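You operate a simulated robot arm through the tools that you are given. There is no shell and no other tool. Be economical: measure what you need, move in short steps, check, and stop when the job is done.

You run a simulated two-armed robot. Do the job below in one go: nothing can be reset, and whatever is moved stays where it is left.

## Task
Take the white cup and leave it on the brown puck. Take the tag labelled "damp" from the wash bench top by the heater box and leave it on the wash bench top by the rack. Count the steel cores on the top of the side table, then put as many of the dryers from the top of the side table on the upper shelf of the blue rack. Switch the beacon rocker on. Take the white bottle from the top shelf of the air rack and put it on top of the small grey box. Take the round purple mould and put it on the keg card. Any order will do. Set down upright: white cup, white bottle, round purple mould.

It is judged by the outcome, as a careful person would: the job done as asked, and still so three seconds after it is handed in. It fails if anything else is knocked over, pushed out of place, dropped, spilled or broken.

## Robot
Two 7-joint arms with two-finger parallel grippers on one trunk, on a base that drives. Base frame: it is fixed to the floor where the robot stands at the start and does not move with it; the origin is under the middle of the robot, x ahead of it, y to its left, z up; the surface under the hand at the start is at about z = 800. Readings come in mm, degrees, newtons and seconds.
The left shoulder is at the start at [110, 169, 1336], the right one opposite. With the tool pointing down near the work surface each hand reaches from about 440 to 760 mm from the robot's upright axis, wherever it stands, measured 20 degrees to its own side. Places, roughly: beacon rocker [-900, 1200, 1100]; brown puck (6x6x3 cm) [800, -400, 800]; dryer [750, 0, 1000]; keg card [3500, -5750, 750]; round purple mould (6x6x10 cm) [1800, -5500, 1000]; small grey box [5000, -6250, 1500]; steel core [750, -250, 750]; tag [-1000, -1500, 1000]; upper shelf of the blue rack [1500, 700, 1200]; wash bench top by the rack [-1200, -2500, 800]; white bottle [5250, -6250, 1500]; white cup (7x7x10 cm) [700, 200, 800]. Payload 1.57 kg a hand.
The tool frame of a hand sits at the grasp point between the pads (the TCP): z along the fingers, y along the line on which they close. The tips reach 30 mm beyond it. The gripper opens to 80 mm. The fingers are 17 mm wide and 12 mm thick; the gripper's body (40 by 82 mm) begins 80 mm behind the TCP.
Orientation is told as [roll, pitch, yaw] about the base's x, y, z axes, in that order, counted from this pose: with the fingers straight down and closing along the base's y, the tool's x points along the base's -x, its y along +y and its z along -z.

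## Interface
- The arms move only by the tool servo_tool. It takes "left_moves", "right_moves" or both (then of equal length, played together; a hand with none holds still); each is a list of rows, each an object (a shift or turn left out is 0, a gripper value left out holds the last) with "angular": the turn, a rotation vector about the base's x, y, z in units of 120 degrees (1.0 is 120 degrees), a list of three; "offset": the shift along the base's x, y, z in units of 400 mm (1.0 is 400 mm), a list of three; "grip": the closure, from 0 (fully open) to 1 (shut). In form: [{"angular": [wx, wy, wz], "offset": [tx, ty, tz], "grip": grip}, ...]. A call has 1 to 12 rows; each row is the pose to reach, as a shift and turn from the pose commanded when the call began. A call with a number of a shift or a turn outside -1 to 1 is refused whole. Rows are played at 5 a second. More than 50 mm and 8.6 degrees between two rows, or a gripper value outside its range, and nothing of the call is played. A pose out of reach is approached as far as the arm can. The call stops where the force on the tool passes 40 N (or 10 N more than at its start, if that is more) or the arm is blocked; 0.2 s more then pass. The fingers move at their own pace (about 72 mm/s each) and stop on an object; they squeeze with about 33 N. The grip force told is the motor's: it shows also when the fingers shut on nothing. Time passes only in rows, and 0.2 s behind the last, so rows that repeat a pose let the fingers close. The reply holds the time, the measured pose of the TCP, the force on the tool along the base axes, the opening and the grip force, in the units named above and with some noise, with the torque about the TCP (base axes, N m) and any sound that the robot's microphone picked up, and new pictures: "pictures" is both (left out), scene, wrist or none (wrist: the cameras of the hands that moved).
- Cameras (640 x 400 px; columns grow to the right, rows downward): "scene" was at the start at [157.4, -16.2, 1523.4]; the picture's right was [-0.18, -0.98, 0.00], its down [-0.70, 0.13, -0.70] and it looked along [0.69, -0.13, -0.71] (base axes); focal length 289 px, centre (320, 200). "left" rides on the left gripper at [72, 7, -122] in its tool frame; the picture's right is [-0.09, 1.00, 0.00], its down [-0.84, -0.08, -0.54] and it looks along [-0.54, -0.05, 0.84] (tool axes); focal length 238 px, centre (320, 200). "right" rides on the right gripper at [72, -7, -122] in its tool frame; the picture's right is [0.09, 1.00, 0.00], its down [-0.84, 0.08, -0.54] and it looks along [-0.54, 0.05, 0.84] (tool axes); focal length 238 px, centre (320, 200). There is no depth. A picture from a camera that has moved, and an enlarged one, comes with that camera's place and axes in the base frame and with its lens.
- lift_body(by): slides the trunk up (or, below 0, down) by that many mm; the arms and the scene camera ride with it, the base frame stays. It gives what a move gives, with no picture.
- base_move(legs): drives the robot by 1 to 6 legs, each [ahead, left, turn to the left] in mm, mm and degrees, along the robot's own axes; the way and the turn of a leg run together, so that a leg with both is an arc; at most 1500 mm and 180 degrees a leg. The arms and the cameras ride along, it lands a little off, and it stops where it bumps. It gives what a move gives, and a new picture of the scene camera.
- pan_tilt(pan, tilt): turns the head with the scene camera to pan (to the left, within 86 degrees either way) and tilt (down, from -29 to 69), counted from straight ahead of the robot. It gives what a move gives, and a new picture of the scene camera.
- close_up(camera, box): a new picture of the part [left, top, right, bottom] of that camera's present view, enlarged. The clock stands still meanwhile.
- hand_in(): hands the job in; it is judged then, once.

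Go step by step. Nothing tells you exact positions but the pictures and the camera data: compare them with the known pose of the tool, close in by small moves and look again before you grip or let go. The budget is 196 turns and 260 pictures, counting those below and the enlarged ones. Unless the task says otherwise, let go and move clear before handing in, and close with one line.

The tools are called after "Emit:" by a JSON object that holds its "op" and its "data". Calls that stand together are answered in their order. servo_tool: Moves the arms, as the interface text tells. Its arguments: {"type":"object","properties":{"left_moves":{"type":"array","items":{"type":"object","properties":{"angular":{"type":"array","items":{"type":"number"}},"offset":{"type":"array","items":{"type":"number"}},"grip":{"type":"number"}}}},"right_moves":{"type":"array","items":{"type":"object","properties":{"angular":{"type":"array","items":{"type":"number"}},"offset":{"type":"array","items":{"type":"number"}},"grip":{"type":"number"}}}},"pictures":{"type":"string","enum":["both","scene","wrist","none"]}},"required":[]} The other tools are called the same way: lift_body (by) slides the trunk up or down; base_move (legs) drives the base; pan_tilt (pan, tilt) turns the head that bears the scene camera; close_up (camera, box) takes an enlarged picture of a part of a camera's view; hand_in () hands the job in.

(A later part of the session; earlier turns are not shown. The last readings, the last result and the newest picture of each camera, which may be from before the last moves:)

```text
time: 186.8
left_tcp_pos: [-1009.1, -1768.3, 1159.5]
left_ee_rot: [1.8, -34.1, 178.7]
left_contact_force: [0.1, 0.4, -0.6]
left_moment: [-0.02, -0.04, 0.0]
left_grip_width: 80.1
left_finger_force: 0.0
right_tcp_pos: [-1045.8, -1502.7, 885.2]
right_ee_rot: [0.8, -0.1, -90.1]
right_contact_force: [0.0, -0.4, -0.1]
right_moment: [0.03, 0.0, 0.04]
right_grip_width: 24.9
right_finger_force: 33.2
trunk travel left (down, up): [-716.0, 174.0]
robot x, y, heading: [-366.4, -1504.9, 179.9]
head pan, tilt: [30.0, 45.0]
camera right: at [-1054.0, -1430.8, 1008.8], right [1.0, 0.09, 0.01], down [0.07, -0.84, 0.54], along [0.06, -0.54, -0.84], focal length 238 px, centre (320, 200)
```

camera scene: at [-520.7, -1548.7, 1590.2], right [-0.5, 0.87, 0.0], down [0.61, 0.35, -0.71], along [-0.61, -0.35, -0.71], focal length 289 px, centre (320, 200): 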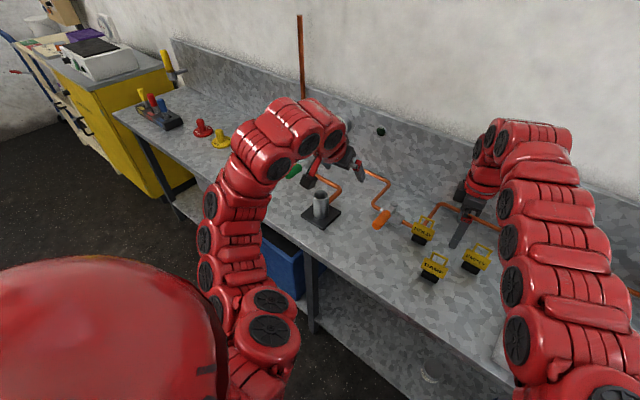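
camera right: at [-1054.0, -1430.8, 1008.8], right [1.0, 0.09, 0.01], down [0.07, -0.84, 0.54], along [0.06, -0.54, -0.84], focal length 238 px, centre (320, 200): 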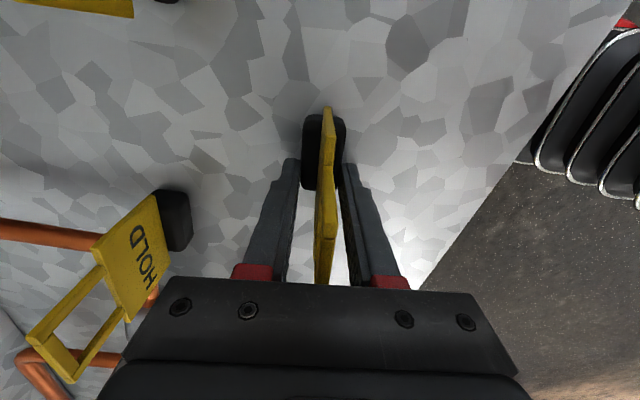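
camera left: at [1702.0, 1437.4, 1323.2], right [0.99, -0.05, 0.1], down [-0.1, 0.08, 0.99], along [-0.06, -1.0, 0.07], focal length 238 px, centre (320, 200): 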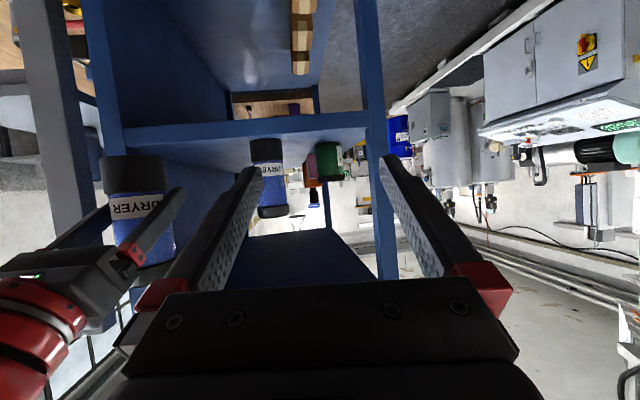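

Emit:
{"op": "servo_tool", "data": {"right_moves": [{"offset": [0, 0, 0.08]}, {"offset": [0, 0, 0.18]}, {"offset": [0.02, 0, 0.28]}, {"offset": [0.05, 0, 0.38]}], "pictures": "none"}}

Emit:
{"op": "lift_body", "data": {"by": 120}}

Emit:
{"op": "base_move", "data": {"legs": [[-200, 0, 0], [0, 700, 0]]}}

```text
time: 187.8
left_tcp_pos: [-1007.1, -1767.1, 1159.8]
left_ee_rot: [1.8, -34.1, 178.6]
left_contact_force: [0.3, -0.1, -0.6]
left_moment: [-0.02, -0.04, 0.0]
left_grip_width: 79.9
left_finger_force: 0.0
right_tcp_pos: [-1024.3, -1502.3, 1039.0]
right_ee_rot: [0.8, 0.0, -90.1]
right_contact_force: [0.0, 0.1, 0.4]
right_moment: [0.01, 0.02, 0.01]
right_grip_width: 25.1
right_finger_force: 33.4
trunk travel left (down, up): [-716.0, 174.0]
robot x, y, heading: [-368.5, -1509.3, -179.9]
head pan, tilt: [30.0, 45.0]
```

```text
time: 189.3
left_tcp_pos: [-1009.5, -1767.5, 1280.2]
left_ee_rot: [1.7, -34.2, 178.6]
left_contact_force: [0.3, -0.4, -0.1]
left_moment: [-0.03, 0.0, 0.0]
left_grip_width: 80.2
left_finger_force: 0.0
right_tcp_pos: [-1026.2, -1503.4, 1157.3]
right_ee_rot: [0.8, -0.1, -90.1]
right_contact_force: [-0.3, 0.2, -0.6]
right_moment: [0.01, 0.03, 0.0]
right_grip_width: 25.0
right_finger_force: 32.9
trunk travel left (down, up): [-836.0, 54.0]
robot x, y, heading: [-364.9, -1504.4, 180.1]
head pan, tilt: [30.0, 45.0]
```

```text
time: 194.3
left_tcp_pos: [-817.7, -2464.8, 1278.6]
left_ee_rot: [1.8, -34.1, 178.2]
left_contact_force: [0.0, 0.4, 0.4]
left_moment: [-0.04, -0.01, 0.02]
left_grip_width: 80.0
left_finger_force: 0.0
right_tcp_pos: [-833.7, -2200.4, 1157.8]
right_ee_rot: [0.8, -0.1, -90.4]
right_contact_force: [0.5, 0.6, -0.8]
right_moment: [0.01, -0.02, 0.02]
right_grip_width: 25.0
right_finger_force: 32.8
trunk travel left (down, up): [-836.0, 54.0]
robot x, y, heading: [-175.9, -2209.6, 179.5]
head pan, tilt: [30.0, 45.0]
camera scene: at [-329.6, -2247.8, 1710.1], right [-0.5, 0.87, 0.0], down [0.61, 0.35, -0.71], along [-0.61, -0.35, -0.71], focal length 289 px, centre (320, 200)
```

scene: 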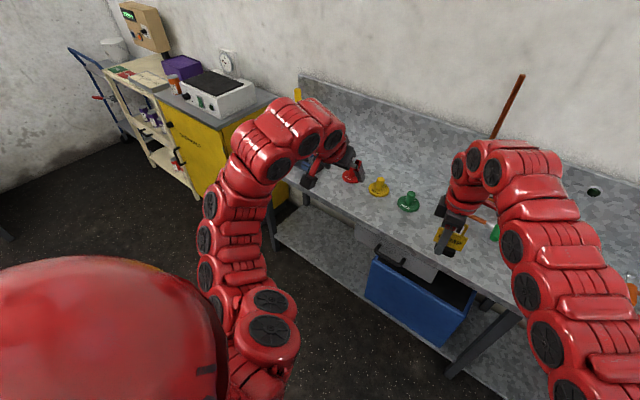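

Emit:
{"op": "pan_tilt", "data": {"pan": 8, "tilt": 40}}

Emit:
{"op": "close_up", "data": {"camera": "left", "box": [0, 0, 640, 400]}}

```text
time: 195.2
left_tcp_pos: [-817.6, -2465.6, 1279.4]
left_ee_rot: [1.8, -34.1, 178.2]
left_contact_force: [0.4, 0.5, 0.7]
left_moment: [0.03, 0.03, -0.04]
left_grip_width: 80.1
left_finger_force: 0.1
right_tcp_pos: [-832.7, -2199.7, 1158.4]
right_ee_rot: [0.8, -0.1, -90.3]
right_contact_force: [0.9, -0.2, -0.1]
right_moment: [-0.07, -0.02, 0.0]
right_grip_width: 25.2
right_finger_force: 32.8
trunk travel left (down, up): [-836.0, 54.0]
robot x, y, heading: [-177.6, -2207.0, 179.6]
head pan, tilt: [8.0, 40.0]
camera scene: at [-343.2, -2219.7, 1717.3], right [-0.13, 0.99, 0.0], down [0.64, 0.09, -0.77], along [-0.76, -0.1, -0.64], focal length 289 px, centre (320, 200)
```

scene: 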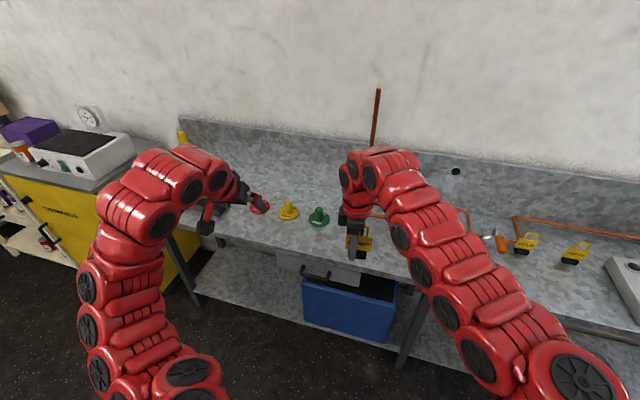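

```text
1.00 times, centred on (320, 200) of left (not enlarged: the box is as wide or as high as the picture)
camera zoom: at [-689.6, -2472.0, 1339.0], right [-0.09, -0.99, 0.08], down [-0.39, 0.11, 0.92], along [-0.92, 0.05, -0.39], focal length 238 px, centre (320, 200)
```

zoom: 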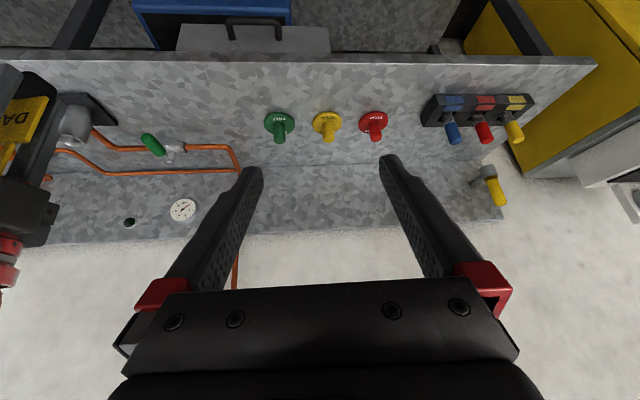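

The tool rack and free spot beside it are visible; I'll put the tag at about (-1205, -2715), just right of the rack.

Emit:
{"op": "base_move", "data": {"legs": [[0, 380, 0], [330, 0, 0]]}}

Emit:
{"op": "servo_tool", "data": {"right_moves": [{"offset": [0, -0.1, 0]}, {"offset": [0, -0.2, 0]}, {"offset": [0, -0.3, 0]}], "pictures": "wrist"}}

Emit:
{"op": "pan_tilt", "data": {"pan": 0, "tilt": 52}}

```text
time: 199.4
left_tcp_pos: [-1149.9, -2860.4, 1280.5]
left_ee_rot: [1.8, -34.0, 178.9]
left_contact_force: [0.2, -0.3, -1.3]
left_moment: [0.0, 0.01, 0.03]
left_grip_width: 80.0
left_finger_force: 0.0
right_tcp_pos: [-1169.4, -2597.1, 1158.4]
right_ee_rot: [0.9, 0.0, -89.8]
right_contact_force: [0.0, 0.4, -1.0]
right_moment: [-0.04, 0.02, -0.02]
right_grip_width: 24.7
right_finger_force: 32.8
trunk travel left (down, up): [-836.0, 54.0]
robot x, y, heading: [-511.3, -2597.1, -179.8]
head pan, tilt: [8.0, 40.0]
camera scene: at [-677.8, -2610.8, 1717.5], right [-0.14, 0.99, 0.0], down [0.64, 0.09, -0.77], along [-0.76, -0.11, -0.64], focal length 289 px, centre (320, 200)
```

scene: 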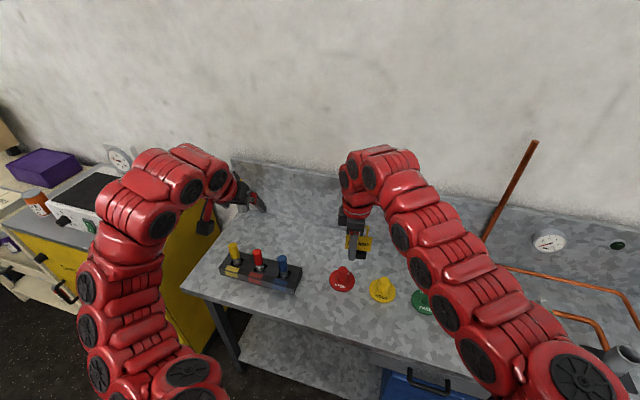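

```text
time: 200.2
left_tcp_pos: [-1151.5, -2861.3, 1277.7]
left_ee_rot: [1.7, -34.1, 178.9]
left_contact_force: [0.0, -0.7, -0.3]
left_moment: [-0.01, -0.02, 0.0]
left_grip_width: 80.1
left_finger_force: 0.2
right_tcp_pos: [-1170.3, -2716.4, 1156.3]
right_ee_rot: [0.9, 0.2, -90.1]
right_contact_force: [0.0, 0.1, -0.5]
right_moment: [-0.02, -0.01, 0.0]
right_grip_width: 25.1
right_finger_force: 33.2
right hand out of reach, approached as far as the arm can: row 3
trunk travel left (down, up): [-836.0, 54.0]
robot x, y, heading: [-512.6, -2595.3, -180.0]
head pan, tilt: [8.0, 40.0]
camera right: at [-1177.4, -2643.8, 1278.6], right [1.0, 0.09, 0.01], down [0.07, -0.84, 0.54], along [0.06, -0.54, -0.84], focal length 238 px, centre (320, 200)
```

right: 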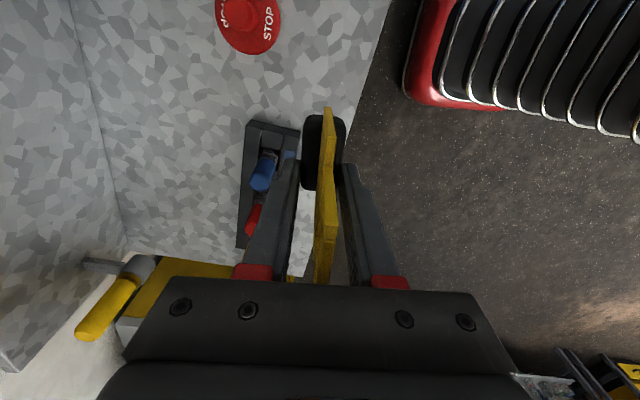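

```text
time: 201.0
left_tcp_pos: [-1151.3, -2861.4, 1280.1]
left_ee_rot: [1.8, -34.1, 178.9]
left_contact_force: [-0.3, -0.3, 0.3]
left_moment: [0.02, -0.02, 0.01]
left_grip_width: 80.0
left_finger_force: 0.1
right_tcp_pos: [-1169.2, -2715.7, 1157.3]
right_ee_rot: [0.9, -0.1, -89.8]
right_contact_force: [-0.1, -0.2, -0.9]
right_moment: [-0.02, 0.01, -0.01]
right_grip_width: 24.8
right_finger_force: 32.8
trunk travel left (down, up): [-836.0, 54.0]
robot x, y, heading: [-509.2, -2597.2, -179.8]
head pan, tilt: [0.0, 52.0]
camera scene: at [-669.9, -2598.6, 1700.6], right [-0.01, 1.0, 0.0], down [0.79, 0.0, -0.62], along [-0.62, 0.0, -0.79], focal length 289 px, centre (320, 200)
```

scene: 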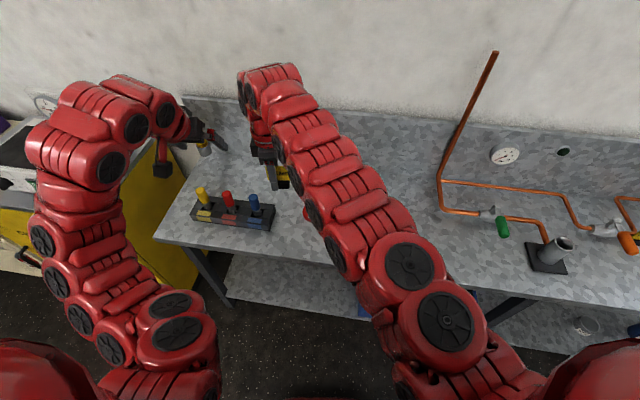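

Emit:
{"op": "servo_tool", "data": {"right_moves": [{"offset": [-0.03, 0.025, -0.03]}, {"offset": [-0.06, 0.04, -0.06]}], "pictures": "none"}}

Emit:
{"op": "lift_body", "data": {"by": -170}}

Emit:
{"op": "close_up", "data": {"camera": "right", "box": [0, 0, 640, 400]}}

```text
time: 201.6
left_tcp_pos: [-1151.4, -2861.4, 1279.9]
left_ee_rot: [1.8, -34.2, 178.8]
left_contact_force: [-0.4, 0.5, 0.0]
left_moment: [-0.01, 0.01, -0.02]
left_grip_width: 80.2
left_finger_force: 0.0
right_tcp_pos: [-1176.9, -2698.2, 1139.0]
right_ee_rot: [0.8, -0.1, -89.7]
right_contact_force: [0.9, 0.3, -0.3]
right_moment: [-0.02, -0.01, 0.0]
right_grip_width: 24.6
right_finger_force: 33.1
right hand out of reach, approached as far as the arm can: row 1, 2
trunk travel left (down, up): [-836.0, 54.0]
robot x, y, heading: [-512.1, -2595.9, -179.3]
head pan, tilt: [0.0, 52.0]
```

```text
time: 203.5
left_tcp_pos: [-1151.6, -2860.8, 1110.0]
left_ee_rot: [1.8, -34.1, 178.9]
left_contact_force: [0.4, -0.3, 0.1]
left_moment: [-0.01, 0.01, -0.01]
left_grip_width: 79.9
left_finger_force: 0.1
right_tcp_pos: [-1176.0, -2698.5, 970.3]
right_ee_rot: [0.7, -0.1, -89.8]
right_contact_force: [0.4, 0.7, -0.5]
right_moment: [-0.01, 0.0, 0.0]
right_grip_width: 25.1
right_finger_force: 32.7
trunk travel left (down, up): [-666.0, 224.0]
robot x, y, heading: [-514.4, -2593.8, -179.7]
head pan, tilt: [0.0, 52.0]
```

```text
1.00 times, centred on (320, 200) of right (not enlarged: the box is as wide or as high as the picture)
camera zoom: at [-1185.2, -2626.5, 1091.4], right [1.0, 0.1, 0.01], down [0.07, -0.84, 0.54], along [0.06, -0.54, -0.84], focal length 238 px, centre (320, 200)
```

zoom: 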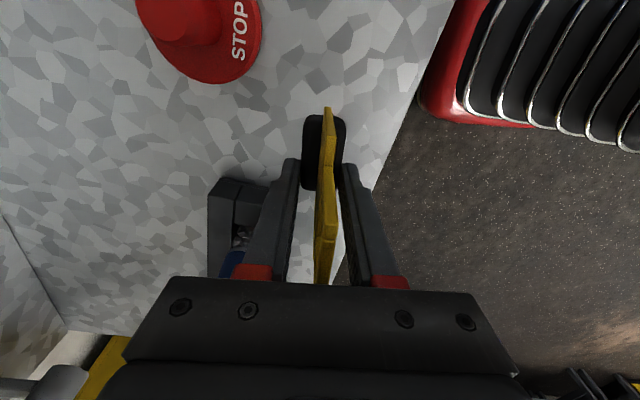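

Emit:
{"op": "servo_tool", "data": {"right_moves": [{"offset": [-0.04, 0, -0.08]}, {"offset": [-0.045, 0, -0.16]}, {"offset": [-0.045, 0, -0.195]}, {"offset": [-0.045, 0, -0.207]}], "pictures": "wrist"}}

```text
time: 204.5
left_tcp_pos: [-1150.3, -2860.1, 1109.3]
left_ee_rot: [1.8, -34.1, 178.9]
left_contact_force: [0.6, -1.2, -0.6]
left_moment: [0.01, 0.01, 0.02]
left_grip_width: 79.9
left_finger_force: 0.1
right_tcp_pos: [-1175.9, -2690.5, 904.4]
right_ee_rot: [0.8, 0.0, -89.7]
right_contact_force: [-0.2, 0.5, -0.2]
right_moment: [0.01, 0.01, -0.06]
right_grip_width: 24.8
right_finger_force: 33.0
right hand out of reach, approached as far as the arm can: row 1, 2, 3, 4
trunk travel left (down, up): [-666.0, 224.0]
robot x, y, heading: [-515.2, -2594.6, -179.5]
head pan, tilt: [0.0, 52.0]
camera right: at [-1184.8, -2618.2, 1026.3], right [1.0, 0.1, 0.01], down [0.07, -0.84, 0.54], along [0.06, -0.54, -0.84], focal length 238 px, centre (320, 200)
```

right: 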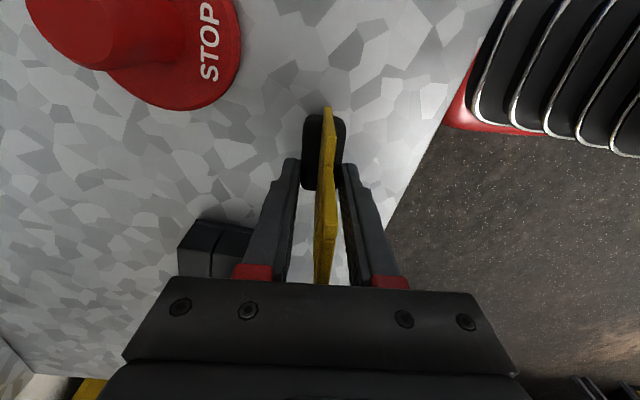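

Emit:
{"op": "base_move", "data": {"legs": [[30, 15, 0]]}}

Emit:
{"op": "servo_tool", "data": {"right_moves": [{"offset": [0, 0, -0.025]}, {"offset": [0, 0, -0.04]}], "pictures": "wrist"}}

```text
time: 205.3
left_tcp_pos: [-1179.1, -2874.8, 1109.7]
left_ee_rot: [1.9, -34.2, 178.8]
left_contact_force: [0.3, -0.2, -0.3]
left_moment: [0.0, -0.01, -0.03]
left_grip_width: 80.0
left_finger_force: 0.0
right_tcp_pos: [-1205.7, -2704.9, 905.4]
right_ee_rot: [0.8, 0.0, -89.8]
right_contact_force: [0.4, 0.4, -0.8]
right_moment: [-0.01, -0.01, 0.04]
right_grip_width: 25.0
right_finger_force: 32.7
trunk travel left (down, up): [-666.0, 224.0]
robot x, y, heading: [-542.4, -2607.4, -179.8]
head pan, tilt: [0.0, 52.0]
camera scene: at [-697.8, -2612.9, 1530.8], right [0.0, 1.0, 0.0], down [0.79, 0.0, -0.62], along [-0.62, 0.0, -0.79], focal length 289 px, centre (320, 200)
```

scene: 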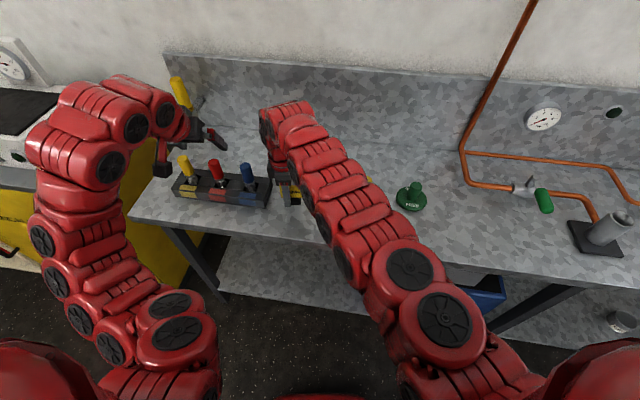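

```text
time: 205.9
left_tcp_pos: [-1181.0, -2874.7, 1107.9]
left_ee_rot: [1.8, -34.0, 178.8]
left_contact_force: [1.0, 0.1, 0.0]
left_moment: [0.02, 0.01, 0.03]
left_grip_width: 80.0
left_finger_force: 0.0
right_tcp_pos: [-1205.3, -2703.9, 887.4]
right_ee_rot: [0.9, -0.1, -89.9]
right_contact_force: [-0.6, 0.0, -0.8]
right_moment: [0.0, -0.02, -0.05]
right_grip_width: 25.4
right_finger_force: 32.8
trunk travel left (down, up): [-666.0, 224.0]
robot x, y, heading: [-541.9, -2612.4, -179.9]
head pan, tilt: [0.0, 52.0]
camera right: at [-1213.9, -2632.5, 1009.6], right [1.0, 0.09, 0.01], down [0.07, -0.84, 0.54], along [0.06, -0.54, -0.84], focal length 238 px, centre (320, 200)
```

right: 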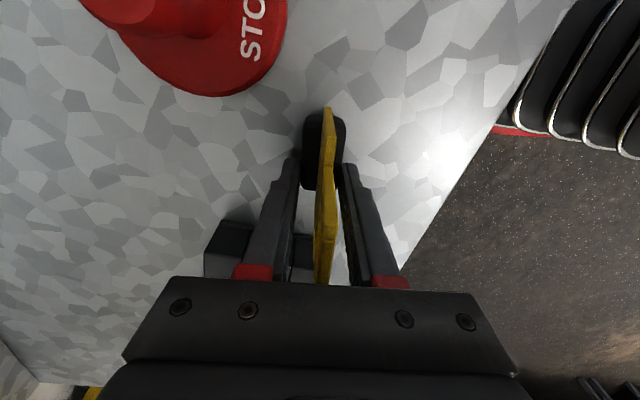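

Emit:
{"op": "servo_tool", "data": {"right_moves": [{"offset": [0, 0, -0.006]}, {"offset": [0, 0, -0.012]}], "pictures": "none"}}

```text
time: 206.5
left_tcp_pos: [-1181.0, -2876.5, 1109.4]
left_ee_rot: [1.7, -34.0, 178.9]
left_contact_force: [0.8, -0.6, -0.5]
left_moment: [-0.01, -0.01, 0.01]
left_grip_width: 79.7
left_finger_force: 0.1
right_tcp_pos: [-1204.0, -2704.8, 886.1]
right_ee_rot: [0.9, 0.0, -89.8]
right_contact_force: [0.0, -0.4, -0.6]
right_moment: [0.02, -0.01, 0.01]
right_grip_width: 24.9
right_finger_force: 33.1
right hand out of reach, approached as far as the arm can: row 2
trunk travel left (down, up): [-666.0, 224.0]
robot x, y, heading: [-536.3, -2609.6, -179.7]
head pan, tilt: [0.0, 52.0]
```

Emit:
{"op": "lift_body", "data": {"by": -4}}

```text
time: 207.1
left_tcp_pos: [-1178.6, -2874.7, 1107.2]
left_ee_rot: [1.8, -34.2, 178.8]
left_contact_force: [0.1, 0.0, -1.2]
left_moment: [-0.02, -0.01, -0.01]
left_grip_width: 80.1
left_finger_force: 0.1
right_tcp_pos: [-1203.0, -2703.2, 886.0]
right_ee_rot: [0.5, -0.1, -89.8]
right_contact_force: [-1.2, 0.7, 23.5]
right_moment: [0.38, 0.15, -0.04]
right_grip_width: 25.2
right_finger_force: 32.8
trunk travel left (down, up): [-662.0, 228.0]
robot x, y, heading: [-541.0, -2611.8, -179.7]
head pan, tilt: [0.0, 52.0]
```

Contact. Open gently and rise straight up.

Emit:
{"op": "servo_tool", "data": {"right_moves": [{"grip": 0.4}, {"grip": 0}, {"grip": 0}, {"grip": 0}], "pictures": "none"}}

Emit:
{"op": "lift_body", "data": {"by": 200}}

Emit:
{"op": "close_up", "data": {"camera": "right", "box": [0, 0, 640, 400]}}

```text
time: 208.1
left_tcp_pos: [-1180.7, -2876.5, 1106.1]
left_ee_rot: [1.8, -34.1, 178.9]
left_contact_force: [-0.2, 0.8, -0.1]
left_moment: [-0.03, 0.03, 0.02]
left_grip_width: 80.3
left_finger_force: 0.1
right_tcp_pos: [-1205.3, -2704.3, 883.1]
right_ee_rot: [0.8, -0.1, -89.8]
right_contact_force: [0.5, -0.7, -0.2]
right_moment: [-0.01, -0.01, 0.04]
right_grip_width: 80.0
right_finger_force: 0.1
trunk travel left (down, up): [-662.0, 228.0]
robot x, y, heading: [-543.4, -2611.5, -179.5]
head pan, tilt: [0.0, 52.0]
```

```text
time: 210.2
left_tcp_pos: [-1181.2, -2875.9, 1304.7]
left_ee_rot: [1.7, -34.0, 179.0]
left_contact_force: [-0.3, 0.7, 0.4]
left_moment: [-0.02, -0.01, 0.02]
left_grip_width: 80.0
left_finger_force: 0.0
right_tcp_pos: [-1204.1, -2704.0, 1083.0]
right_ee_rot: [0.9, 0.1, -89.8]
right_contact_force: [-0.1, 0.6, 0.3]
right_moment: [0.01, 0.03, -0.01]
right_grip_width: 80.2
right_finger_force: 0.0
trunk travel left (down, up): [-862.0, 28.0]
robot x, y, heading: [-541.9, -2609.0, -179.9]
head pan, tilt: [0.0, 52.0]
```

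```text
1.00 times, centred on (320, 200) of right (not enlarged: the box is as wide or as high as the picture)
camera zoom: at [-1212.9, -2632.8, 1204.5], right [1.0, 0.1, 0.01], down [0.07, -0.84, 0.54], along [0.06, -0.54, -0.84], focal length 238 px, centre (320, 200)
```

zoom: 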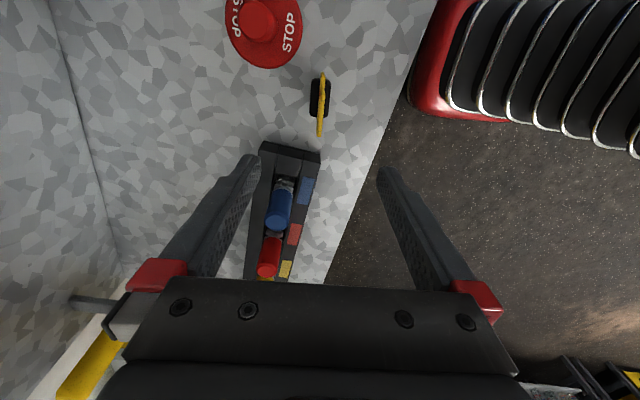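

Tag is placed. Back off, turn toward -y, and look at the far bench.

Emit:
{"op": "base_move", "data": {"legs": [[-800, 0, 0], [0, 0, 90]]}}

Emit:
{"op": "servo_tool", "data": {"right_moves": [{"angular": [0, 0, -0.068]}, {"angular": [0, 0, -0.136]}, {"angular": [0, 0, -0.204]}, {"angular": [0, 0, -0.272]}, {"angular": [0, 0, -0.34]}, {"angular": [0, 0, -0.408]}, {"angular": [0, 0, -0.476]}, {"angular": [0, 0, -0.544]}, {"angular": [0, 0, -0.612]}, {"angular": [0, 0, -0.68]}, {"angular": [0, 0, -0.75]}], "pictures": "none"}}

Emit:
{"op": "pan_tilt", "data": {"pan": 25, "tilt": 12}}

```text
time: 218.4
left_tcp_pos: [553.2, -3224.8, 1305.5]
left_ee_rot: [1.8, -34.1, -88.4]
left_contact_force: [-0.9, 0.0, -0.4]
left_moment: [0.02, -0.01, 0.0]
left_grip_width: 80.2
left_finger_force: 0.1
right_tcp_pos: [382.6, -3256.8, 1082.4]
right_ee_rot: [0.9, -0.1, 2.9]
right_contact_force: [-0.4, -0.8, -0.2]
right_moment: [0.0, 0.04, 0.0]
right_grip_width: 79.9
right_finger_force: 0.0
trunk travel left (down, up): [-862.0, 28.0]
robot x, y, heading: [256.2, -2597.4, -87.1]
head pan, tilt: [0.0, 52.0]
camera scene: at [262.8, -2756.8, 1726.5], right [-1.0, -0.05, 0.0], down [-0.04, 0.79, -0.62], along [0.03, -0.61, -0.79], focal length 289 px, centre (320, 200)
```

scene: 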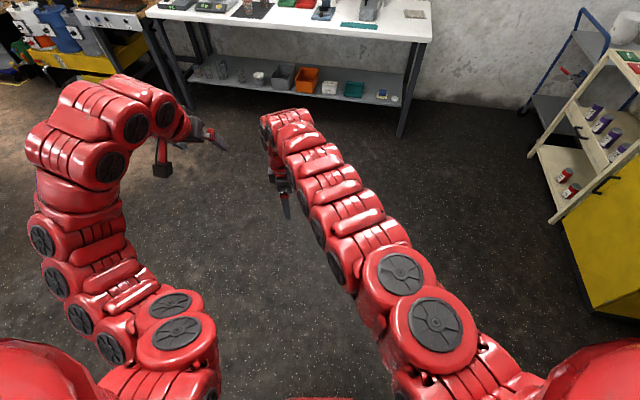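

```text
time: 220.8
left_tcp_pos: [553.1, -3225.7, 1306.2]
left_ee_rot: [1.8, -34.0, -88.4]
left_contact_force: [-0.1, -0.9, 0.3]
left_moment: [-0.01, 0.01, 0.01]
left_grip_width: 80.1
left_finger_force: 0.1
right_tcp_pos: [381.8, -3256.4, 1083.8]
right_ee_rot: [0.9, 0.0, -87.2]
right_contact_force: [0.4, -0.2, 0.1]
right_moment: [0.01, 0.0, 0.0]
right_grip_width: 80.2
right_finger_force: 0.0
trunk travel left (down, up): [-862.0, 28.0]
robot x, y, heading: [258.3, -2600.9, -87.2]
head pan, tilt: [0.0, 52.0]
```

```text
time: 221.9
left_tcp_pos: [553.6, -3225.8, 1305.6]
left_ee_rot: [1.8, -34.2, -88.3]
left_contact_force: [0.3, -0.7, -0.1]
left_moment: [0.03, 0.0, -0.01]
left_grip_width: 80.3
left_finger_force: 0.0
right_tcp_pos: [381.6, -3255.9, 1083.5]
right_ee_rot: [0.7, -0.1, -86.8]
right_contact_force: [0.0, 0.6, 0.4]
right_moment: [0.01, 0.0, -0.01]
right_grip_width: 79.8
right_finger_force: 0.1
trunk travel left (down, up): [-862.0, 28.0]
robot x, y, heading: [254.9, -2597.8, -86.8]
head pan, tilt: [25.0, 12.0]
camera scene: at [302.7, -2764.1, 1787.7], right [-0.88, -0.47, 0.0], down [-0.1, 0.18, -0.98], along [0.46, -0.86, -0.21], focal length 289 px, centre (320, 200)
```

scene: 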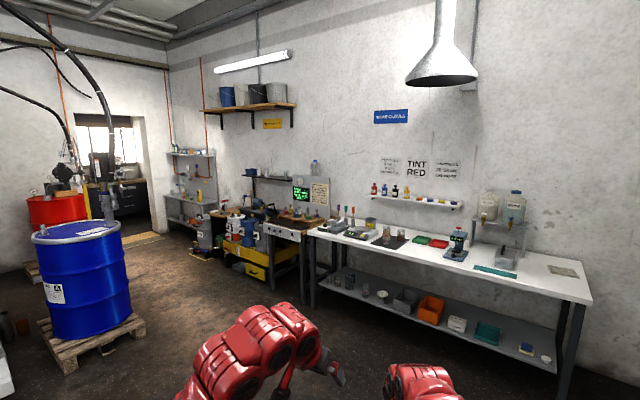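

Emit:
{"op": "close_up", "data": {"camera": "scene", "box": [300, 170, 600, 300]}}

Emit:
{"op": "close_up", "data": {"camera": "scene", "box": [150, 130, 340, 290]}}

```text
2.13 times, centred on (450, 235) of scene
camera zoom: at [302.7, -2764.1, 1787.7], right [-0.88, -0.47, 0.0], down [-0.1, 0.18, -0.98], along [0.46, -0.86, -0.21], focal length 617 px, centre (43, 125)
```

zoom: 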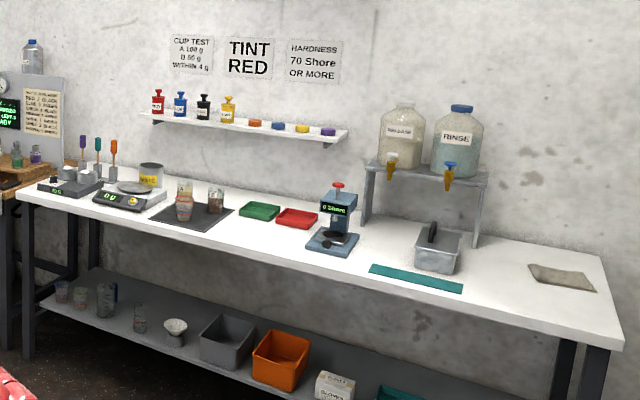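

```text
2.50 times, centred on (245, 210) of scene
camera zoom: at [302.7, -2764.1, 1787.7], right [-0.88, -0.47, 0.0], down [-0.1, 0.18, -0.98], along [0.46, -0.86, -0.21], focal length 723 px, centre (508, 175)
```

zoom: 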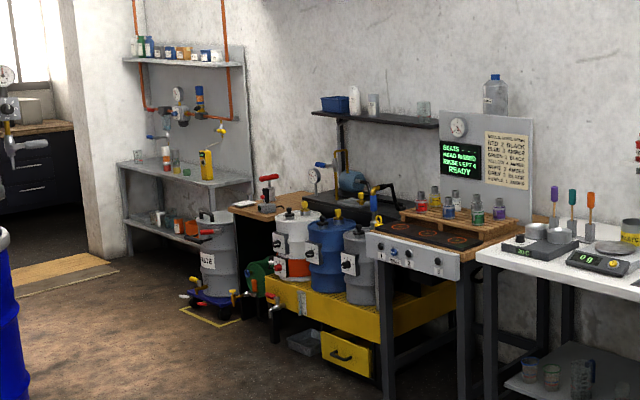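

Emit:
{"op": "base_move", "data": {"legs": [[1000, 750, -3], [850, 750, 0]]}}

Emit:
{"op": "pan_tilt", "data": {"pan": 15, "tilt": 28}}

```text
time: 233.6
left_tcp_pos: [2038.1, -5082.0, 1305.7]
left_ee_rot: [1.8, -34.0, -91.2]
left_contact_force: [0.6, -0.2, -0.2]
left_moment: [0.0, 0.0, -0.02]
left_grip_width: 80.0
left_finger_force: 0.0
right_tcp_pos: [1865.4, -5104.3, 1083.1]
right_ee_rot: [0.9, -0.1, -89.9]
right_contact_force: [-0.7, 0.3, -0.7]
right_moment: [0.01, -0.02, -0.02]
right_grip_width: 79.9
right_finger_force: 0.0
trunk travel left (down, up): [-862.0, 28.0]
robot x, y, heading: [1772.4, -4442.9, -89.9]
head pan, tilt: [25.0, 12.0]
camera scene: at [1810.2, -4609.3, 1787.8], right [-0.9, -0.43, 0.0], down [-0.09, 0.19, -0.98], along [0.42, -0.88, -0.21], focal length 289 px, centre (320, 200)
```

scene: 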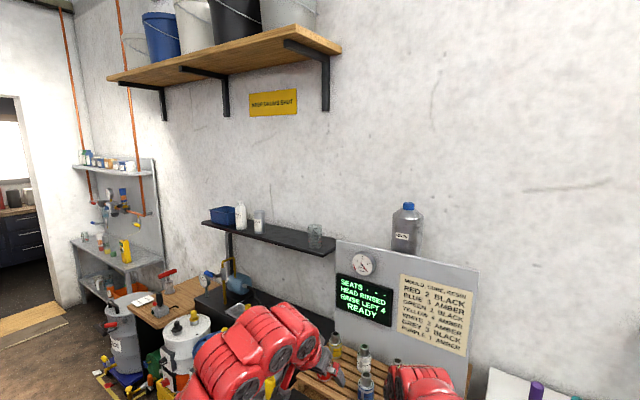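

```text
time: 234.4
left_tcp_pos: [2038.2, -5082.0, 1304.4]
left_ee_rot: [1.8, -34.1, -91.1]
left_contact_force: [0.1, -0.4, 0.2]
left_moment: [-0.06, 0.02, 0.02]
left_grip_width: 80.0
left_finger_force: 0.1
right_tcp_pos: [1866.0, -5105.5, 1084.1]
right_ee_rot: [0.7, -0.2, -89.9]
right_contact_force: [0.1, -0.3, -0.1]
right_moment: [-0.02, 0.02, 0.02]
right_grip_width: 79.7
right_finger_force: 0.1
trunk travel left (down, up): [-862.0, 28.0]
robot x, y, heading: [1772.3, -4442.9, -89.7]
head pan, tilt: [15.0, 28.0]
camera scene: at [1795.0, -4613.7, 1761.9], right [-0.96, -0.27, 0.0], down [-0.12, 0.45, -0.88], along [0.23, -0.85, -0.47], focal length 289 px, centre (320, 200)
```

scene: 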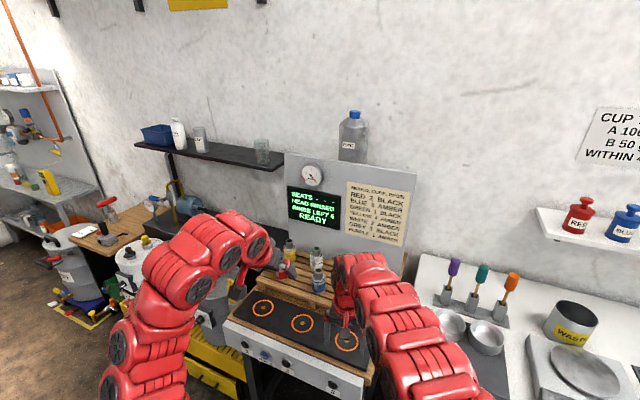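

Emit:
{"op": "base_move", "data": {"legs": [[-250, 0, 0]]}}

Emit:
{"op": "pan_tilt", "data": {"pan": 18, "tilt": 30}}

Emit:
{"op": "close_up", "data": {"camera": "scene", "box": [220, 180, 460, 340]}}

Emit:
{"op": "close_up", "data": {"camera": "left", "box": [0, 0, 640, 400]}}

```text
time: 236.2
left_tcp_pos: [2036.3, -4832.6, 1304.9]
left_ee_rot: [1.9, -34.0, -91.1]
left_contact_force: [0.4, 0.5, -0.6]
left_moment: [-0.01, 0.01, 0.01]
left_grip_width: 79.9
left_finger_force: 0.0
right_tcp_pos: [1864.1, -4855.6, 1082.1]
right_ee_rot: [0.7, -0.1, -89.7]
right_contact_force: [0.4, -0.3, 0.5]
right_moment: [0.02, 0.0, -0.01]
right_grip_width: 80.0
right_finger_force: 0.1
trunk travel left (down, up): [-862.0, 28.0]
robot x, y, heading: [1766.5, -4186.9, -89.5]
head pan, tilt: [15.0, 28.0]
camera scene: at [1793.3, -4363.7, 1761.6], right [-0.96, -0.26, 0.0], down [-0.12, 0.45, -0.88], along [0.23, -0.85, -0.47], focal length 289 px, centre (320, 200)
```

scene: 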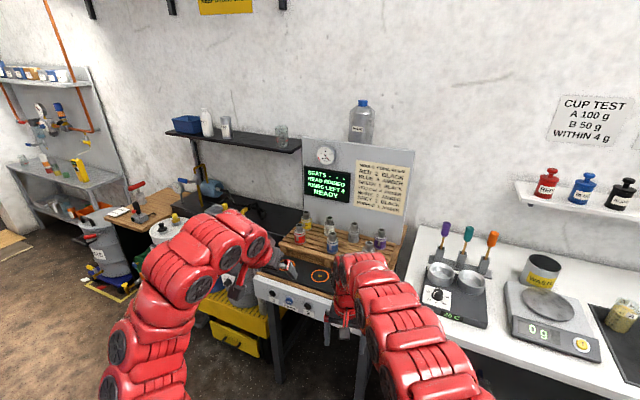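

```text
time: 236.8
left_tcp_pos: [2036.4, -4830.6, 1304.5]
left_ee_rot: [1.8, -34.1, -91.1]
left_contact_force: [1.3, 0.5, -0.4]
left_moment: [0.01, -0.01, -0.02]
left_grip_width: 79.9
left_finger_force: 0.0
right_tcp_pos: [1864.6, -4854.6, 1083.5]
right_ee_rot: [0.8, -0.1, -89.8]
right_contact_force: [0.1, 0.2, -0.3]
right_moment: [0.01, -0.01, 0.01]
right_grip_width: 80.1
right_finger_force: 0.0
trunk travel left (down, up): [-862.0, 28.0]
robot x, y, heading: [1772.5, -4193.3, -89.8]
head pan, tilt: [18.0, 30.0]
camera scene: at [1797.5, -4359.8, 1758.7], right [-0.95, -0.31, 0.0], down [-0.16, 0.47, -0.87], along [0.27, -0.82, -0.5], focal length 289 px, centre (320, 200)
```

scene: 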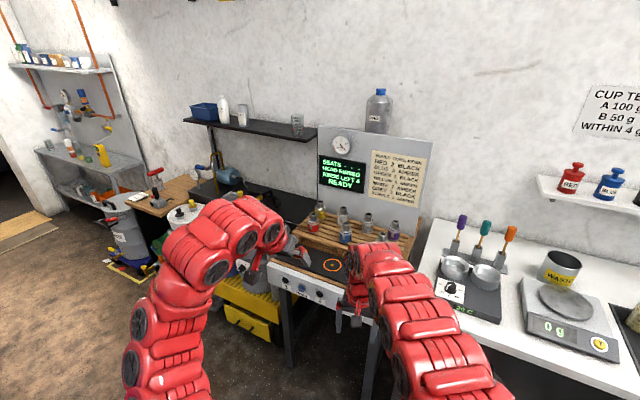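

```text
2.50 times, centred on (340, 260) of scene
camera zoom: at [1797.5, -4359.8, 1758.7], right [-0.95, -0.31, 0.0], down [-0.16, 0.47, -0.87], along [0.27, -0.82, -0.5], focal length 723 px, centre (270, 50)
```

zoom: 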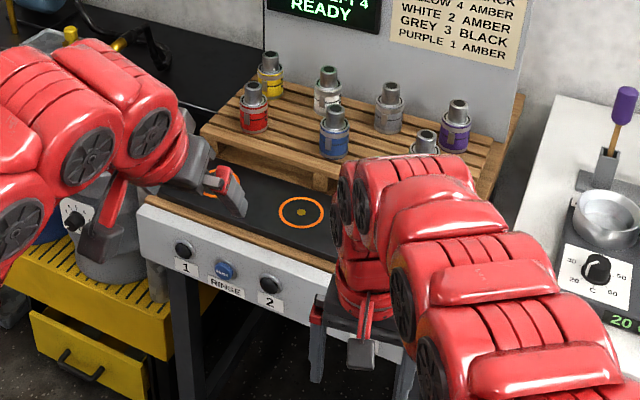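

```text
1.00 times, centred on (320, 200) of left (not enlarged: the box is as wide or as high as the picture)
camera zoom: at [2042.2, -4703.6, 1365.0], right [0.99, -0.08, 0.08], down [-0.1, -0.39, 0.92], along [-0.04, -0.92, -0.39], focal length 238 px, centre (320, 200)
```

zoom: 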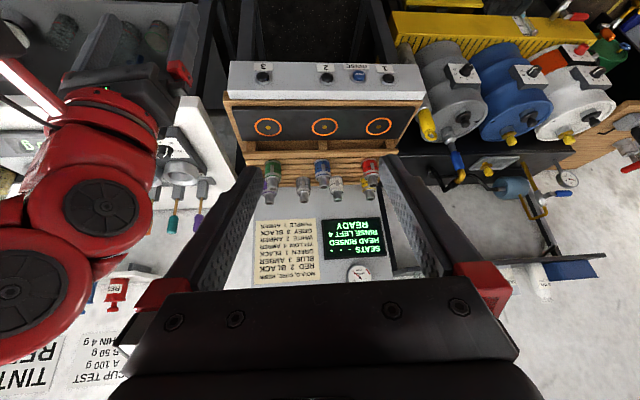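

Purple mould located at about (1810, -5440). Move the right hand to a neutral place, then approach.

Emit:
{"op": "servo_tool", "data": {"right_moves": [{"offset": [-0.11, 0, 0.03]}, {"offset": [-0.22, 0, 0.06]}, {"offset": [-0.33, 0, 0.09]}, {"offset": [-0.44, 0, 0.12]}, {"offset": [-0.44, -0.1, 0.15]}], "pictures": "none"}}

Emit:
{"op": "base_move", "data": {"legs": [[450, 130, 0]]}}

Emit:
{"op": "close_up", "data": {"camera": "right", "box": [0, 0, 640, 400]}}

```text
time: 238.0
left_tcp_pos: [2038.6, -4833.7, 1302.6]
left_ee_rot: [1.7, -33.9, -91.0]
left_contact_force: [0.2, -1.4, 0.8]
left_moment: [-0.01, 0.02, 0.02]
left_grip_width: 79.9
left_finger_force: 0.1
right_tcp_pos: [1687.4, -4896.8, 1140.6]
right_ee_rot: [0.8, 0.0, -89.8]
right_contact_force: [-0.8, -0.5, -1.4]
right_moment: [0.04, 0.02, 0.0]
right_grip_width: 80.0
right_finger_force: 0.1
trunk travel left (down, up): [-862.0, 28.0]
robot x, y, heading: [1772.8, -4191.3, -89.5]
head pan, tilt: [18.0, 30.0]
```

```text
time: 240.9
left_tcp_pos: [2167.6, -5287.6, 1304.9]
left_ee_rot: [1.8, -34.2, -91.0]
left_contact_force: [-0.4, -0.9, 0.4]
left_moment: [0.0, 0.01, 0.01]
left_grip_width: 80.2
left_finger_force: 0.1
right_tcp_pos: [1820.3, -5350.0, 1143.2]
right_ee_rot: [0.9, -0.1, -89.7]
right_contact_force: [0.2, -0.2, 0.0]
right_moment: [-0.01, 0.0, 0.01]
right_grip_width: 80.0
right_finger_force: 0.2
trunk travel left (down, up): [-862.0, 28.0]
robot x, y, heading: [1901.1, -4649.7, -89.5]
head pan, tilt: [18.0, 30.0]
camera scene: at [1928.9, -4815.9, 1758.8], right [-0.95, -0.32, 0.0], down [-0.16, 0.47, -0.87], along [0.27, -0.82, -0.5], focal length 289 px, centre (320, 200)
```

scene: 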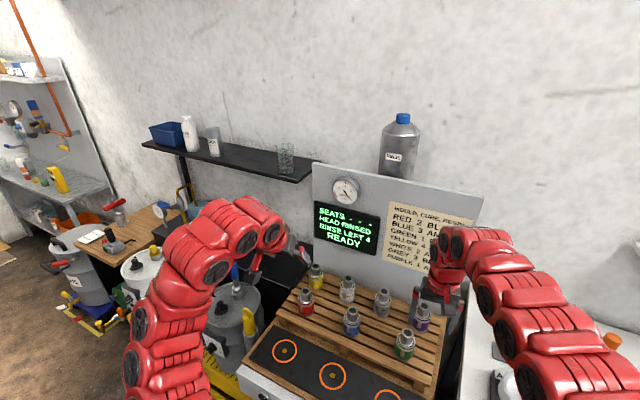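

```text
1.00 times, centred on (320, 200) of right (not enlarged: the box is as wide or as high as the picture)
camera zoom: at [1810.8, -5279.3, 1264.7], right [1.0, 0.1, 0.01], down [0.07, -0.84, 0.54], along [0.07, -0.54, -0.84], focal length 238 px, centre (320, 200)
```

zoom: 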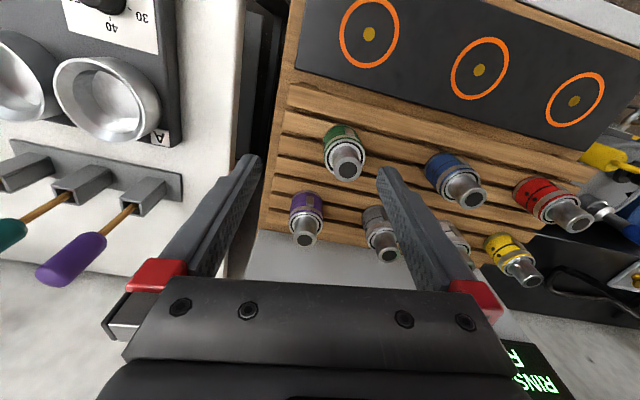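

Emit:
{"op": "base_move", "data": {"legs": [[110, 0, 0]]}}

Emit:
{"op": "servo_tool", "data": {"right_moves": [{"angular": [-0.05, 0, 0], "offset": [0, -0.05, -0.05]}, {"angular": [-0.1, 0, 0], "offset": [-0.01, -0.1, -0.1]}, {"angular": [-0.1, 0, 0], "offset": [-0.01, -0.12, -0.18]}], "pictures": "wrist"}}

```text
time: 242.1
left_tcp_pos: [2171.8, -5393.4, 1306.1]
left_ee_rot: [1.9, -34.1, -90.8]
left_contact_force: [0.4, -0.3, -0.2]
left_moment: [0.03, 0.0, 0.01]
left_grip_width: 80.1
left_finger_force: 0.1
right_tcp_pos: [1823.8, -5457.8, 1142.5]
right_ee_rot: [1.0, -0.2, -89.5]
right_contact_force: [0.0, 0.1, 0.5]
right_moment: [-0.03, -0.03, 0.01]
right_grip_width: 80.0
right_finger_force: 0.0
trunk travel left (down, up): [-862.0, 28.0]
robot x, y, heading: [1902.7, -4755.2, -89.5]
head pan, tilt: [18.0, 30.0]
camera scene: at [1930.8, -4922.7, 1758.9], right [-0.95, -0.32, 0.0], down [-0.16, 0.47, -0.87], along [0.28, -0.82, -0.5], focal length 289 px, centre (320, 200)
```

scene: 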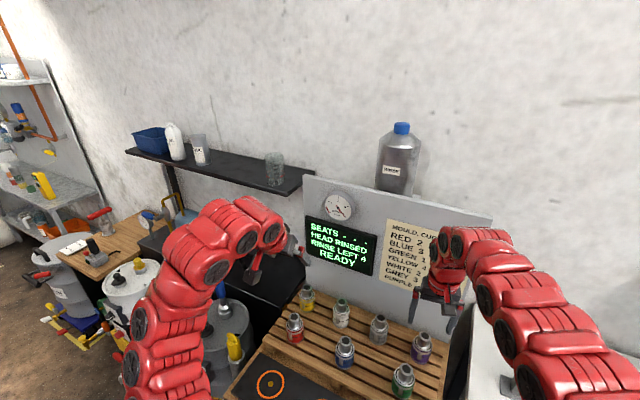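

```text
time: 242.9
left_tcp_pos: [2172.7, -5396.8, 1303.8]
left_ee_rot: [1.8, -34.0, -90.8]
left_contact_force: [0.0, 0.2, 0.0]
left_moment: [0.01, 0.0, -0.01]
left_grip_width: 80.0
left_finger_force: 0.0
right_tcp_pos: [1819.4, -5508.2, 1069.2]
right_ee_rot: [0.7, -12.1, -89.6]
right_contact_force: [-0.1, -0.9, 0.9]
right_moment: [0.04, -0.02, 0.0]
right_grip_width: 80.1
right_finger_force: 0.0
trunk travel left (down, up): [-862.0, 28.0]
robot x, y, heading: [1904.4, -4758.6, -89.5]
head pan, tilt: [18.0, 30.0]
camera right: at [1810.3, -5413.3, 1172.7], right [0.99, 0.1, -0.01], down [0.08, -0.71, 0.7], along [0.07, -0.7, -0.71], focal length 238 px, centre (320, 200)
```

right: 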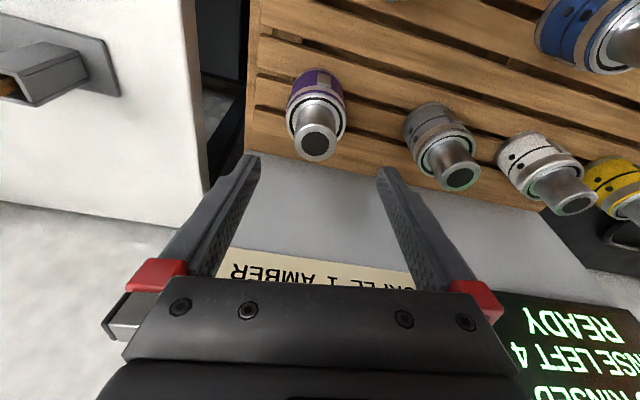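

Emit:
{"op": "servo_tool", "data": {"right_moves": [{"offset": [-0.005, -0.022, -0.1]}, {"offset": [-0.005, -0.022, -0.2]}, {"offset": [-0.005, -0.022, -0.295]}], "pictures": "wrist"}}

```text
time: 243.7
left_tcp_pos: [2171.8, -5393.5, 1304.7]
left_ee_rot: [1.7, -34.1, -90.8]
left_contact_force: [0.5, 1.0, 0.4]
left_moment: [-0.01, 0.04, 0.04]
left_grip_width: 80.0
left_finger_force: 0.2
right_tcp_pos: [1817.0, -5499.9, 976.9]
right_ee_rot: [0.7, -12.1, -89.5]
right_contact_force: [0.2, -0.1, -0.5]
right_moment: [-0.01, 0.02, 0.01]
right_grip_width: 80.1
right_finger_force: 0.1
right hand out of reach, approached as far as the arm can: row 2, 3
trunk travel left (down, up): [-862.0, 28.0]
robot x, y, heading: [1902.7, -4755.7, -89.4]
head pan, tilt: [18.0, 30.0]
camera right: at [1808.7, -5404.4, 1081.2], right [0.99, 0.1, -0.01], down [0.08, -0.7, 0.71], along [0.07, -0.7, -0.71], focal length 238 px, centre (320, 200)
```

right: 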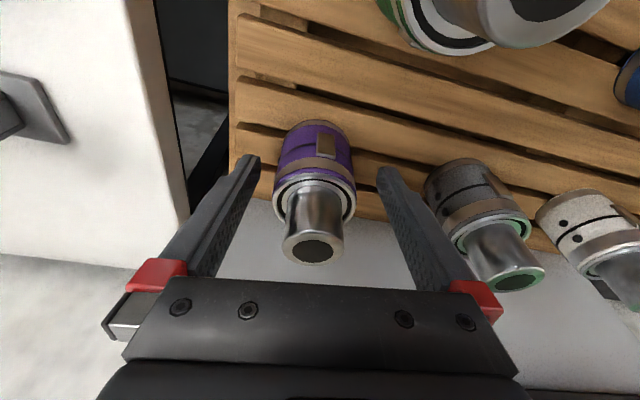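

Emit:
{"op": "lift_body", "data": {"by": -26}}

Emit:
{"op": "servo_tool", "data": {"right_moves": [{"offset": [0, -0.02, 0]}, {"offset": [0, -0.035, 0]}], "pictures": "wrist"}}

```text
time: 244.4
left_tcp_pos: [2173.1, -5394.5, 1279.4]
left_ee_rot: [1.8, -34.1, -90.8]
left_contact_force: [0.5, -1.1, -0.6]
left_moment: [-0.01, 0.0, 0.0]
left_grip_width: 80.2
left_finger_force: 0.0
right_tcp_pos: [1817.5, -5501.4, 950.5]
right_ee_rot: [0.6, -12.1, -89.4]
right_contact_force: [-0.7, -0.3, 0.3]
right_moment: [0.02, -0.04, 0.03]
right_grip_width: 79.9
right_finger_force: 0.0
trunk travel left (down, up): [-836.0, 54.0]
robot x, y, heading: [1903.2, -4761.0, -89.4]
head pan, tilt: [18.0, 30.0]
```

```text
time: 245.0
left_tcp_pos: [2172.4, -5394.0, 1279.7]
left_ee_rot: [1.9, -34.1, -90.8]
left_contact_force: [-0.2, -0.3, 0.3]
left_moment: [0.0, 0.02, 0.02]
left_grip_width: 79.8
left_finger_force: 0.0
right_tcp_pos: [1817.3, -5503.3, 953.0]
right_ee_rot: [0.7, -12.1, -89.5]
right_contact_force: [-0.3, -0.7, 0.4]
right_moment: [0.01, -0.03, -0.02]
right_grip_width: 79.9
right_finger_force: 0.0
right hand out of reach, approached as far as the arm can: row 1, 2
trunk travel left (down, up): [-836.0, 54.0]
robot x, y, heading: [1904.7, -4753.2, -89.2]
head pan, tilt: [18.0, 30.0]
camera right: at [1807.9, -5407.0, 1056.9], right [0.99, 0.1, -0.01], down [0.08, -0.7, 0.71], along [0.07, -0.7, -0.71], focal length 238 px, centre (320, 200)
```

right: 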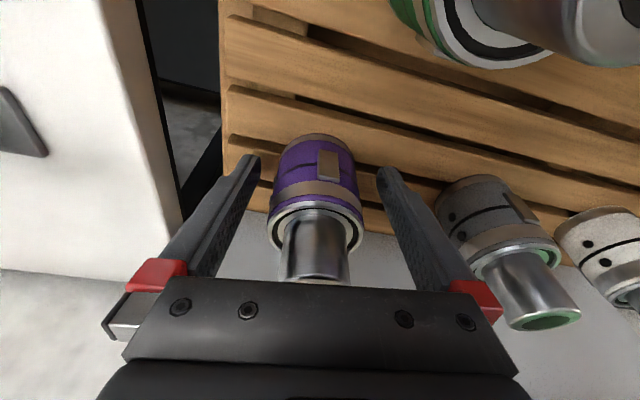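

Emit:
{"op": "base_move", "data": {"legs": [[16, 0, 0]]}}

Emit:
{"op": "close_up", "data": {"camera": "right", "box": [0, 0, 640, 400]}}

Emit:
{"op": "close_up", "data": {"camera": "scene", "box": [360, 220, 520, 400]}}

```text
time: 245.8
left_tcp_pos: [2172.1, -5405.5, 1281.2]
left_ee_rot: [1.8, -34.3, -90.8]
left_contact_force: [-0.6, 0.3, 0.4]
left_moment: [-0.03, 0.02, 0.02]
left_grip_width: 80.1
left_finger_force: 0.0
right_tcp_pos: [1816.9, -5514.8, 954.0]
right_ee_rot: [0.6, -12.3, -89.5]
right_contact_force: [0.3, 1.1, 0.5]
right_moment: [-0.07, -0.01, -0.03]
right_grip_width: 79.8
right_finger_force: 0.1
trunk travel left (down, up): [-836.0, 54.0]
robot x, y, heading: [1904.3, -4769.4, -89.4]
head pan, tilt: [18.0, 30.0]
camera scene: at [1930.9, -4934.8, 1733.3], right [-0.95, -0.32, 0.0], down [-0.16, 0.47, -0.87], along [0.28, -0.82, -0.5], focal length 289 px, centre (320, 200)
```

scene: 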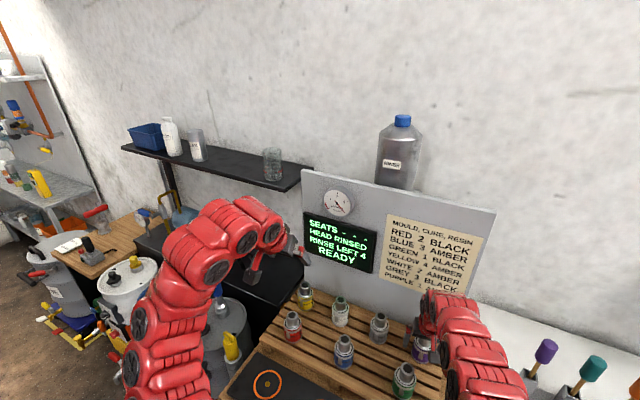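

```text
1.00 times, centred on (320, 200) of right (not enlarged: the box is as wide or as high as the picture)
camera zoom: at [1808.1, -5419.6, 1059.1], right [0.99, 0.1, -0.01], down [0.08, -0.7, 0.71], along [0.07, -0.71, -0.71], focal length 238 px, centre (320, 200)
```

zoom: 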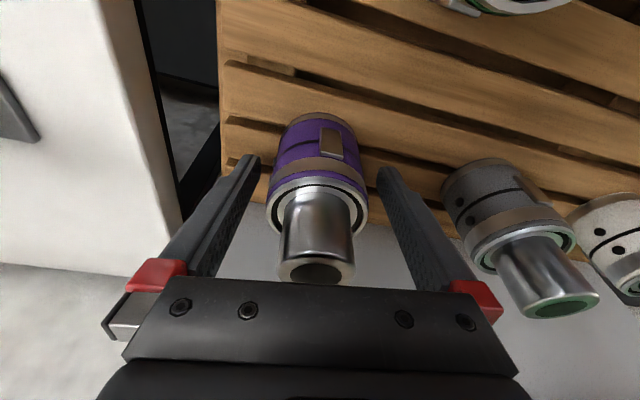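

```text
2.22 times, centred on (440, 310) of scene
camera zoom: at [1930.9, -4934.8, 1733.3], right [-0.95, -0.32, 0.0], down [-0.16, 0.47, -0.87], along [0.28, -0.82, -0.5], focal length 643 px, centre (53, -44)
```

zoom: 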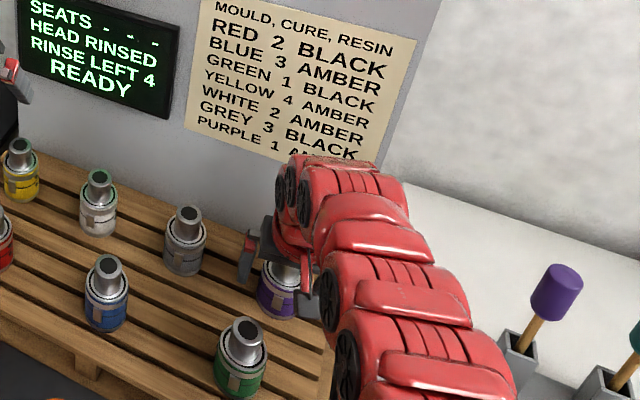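

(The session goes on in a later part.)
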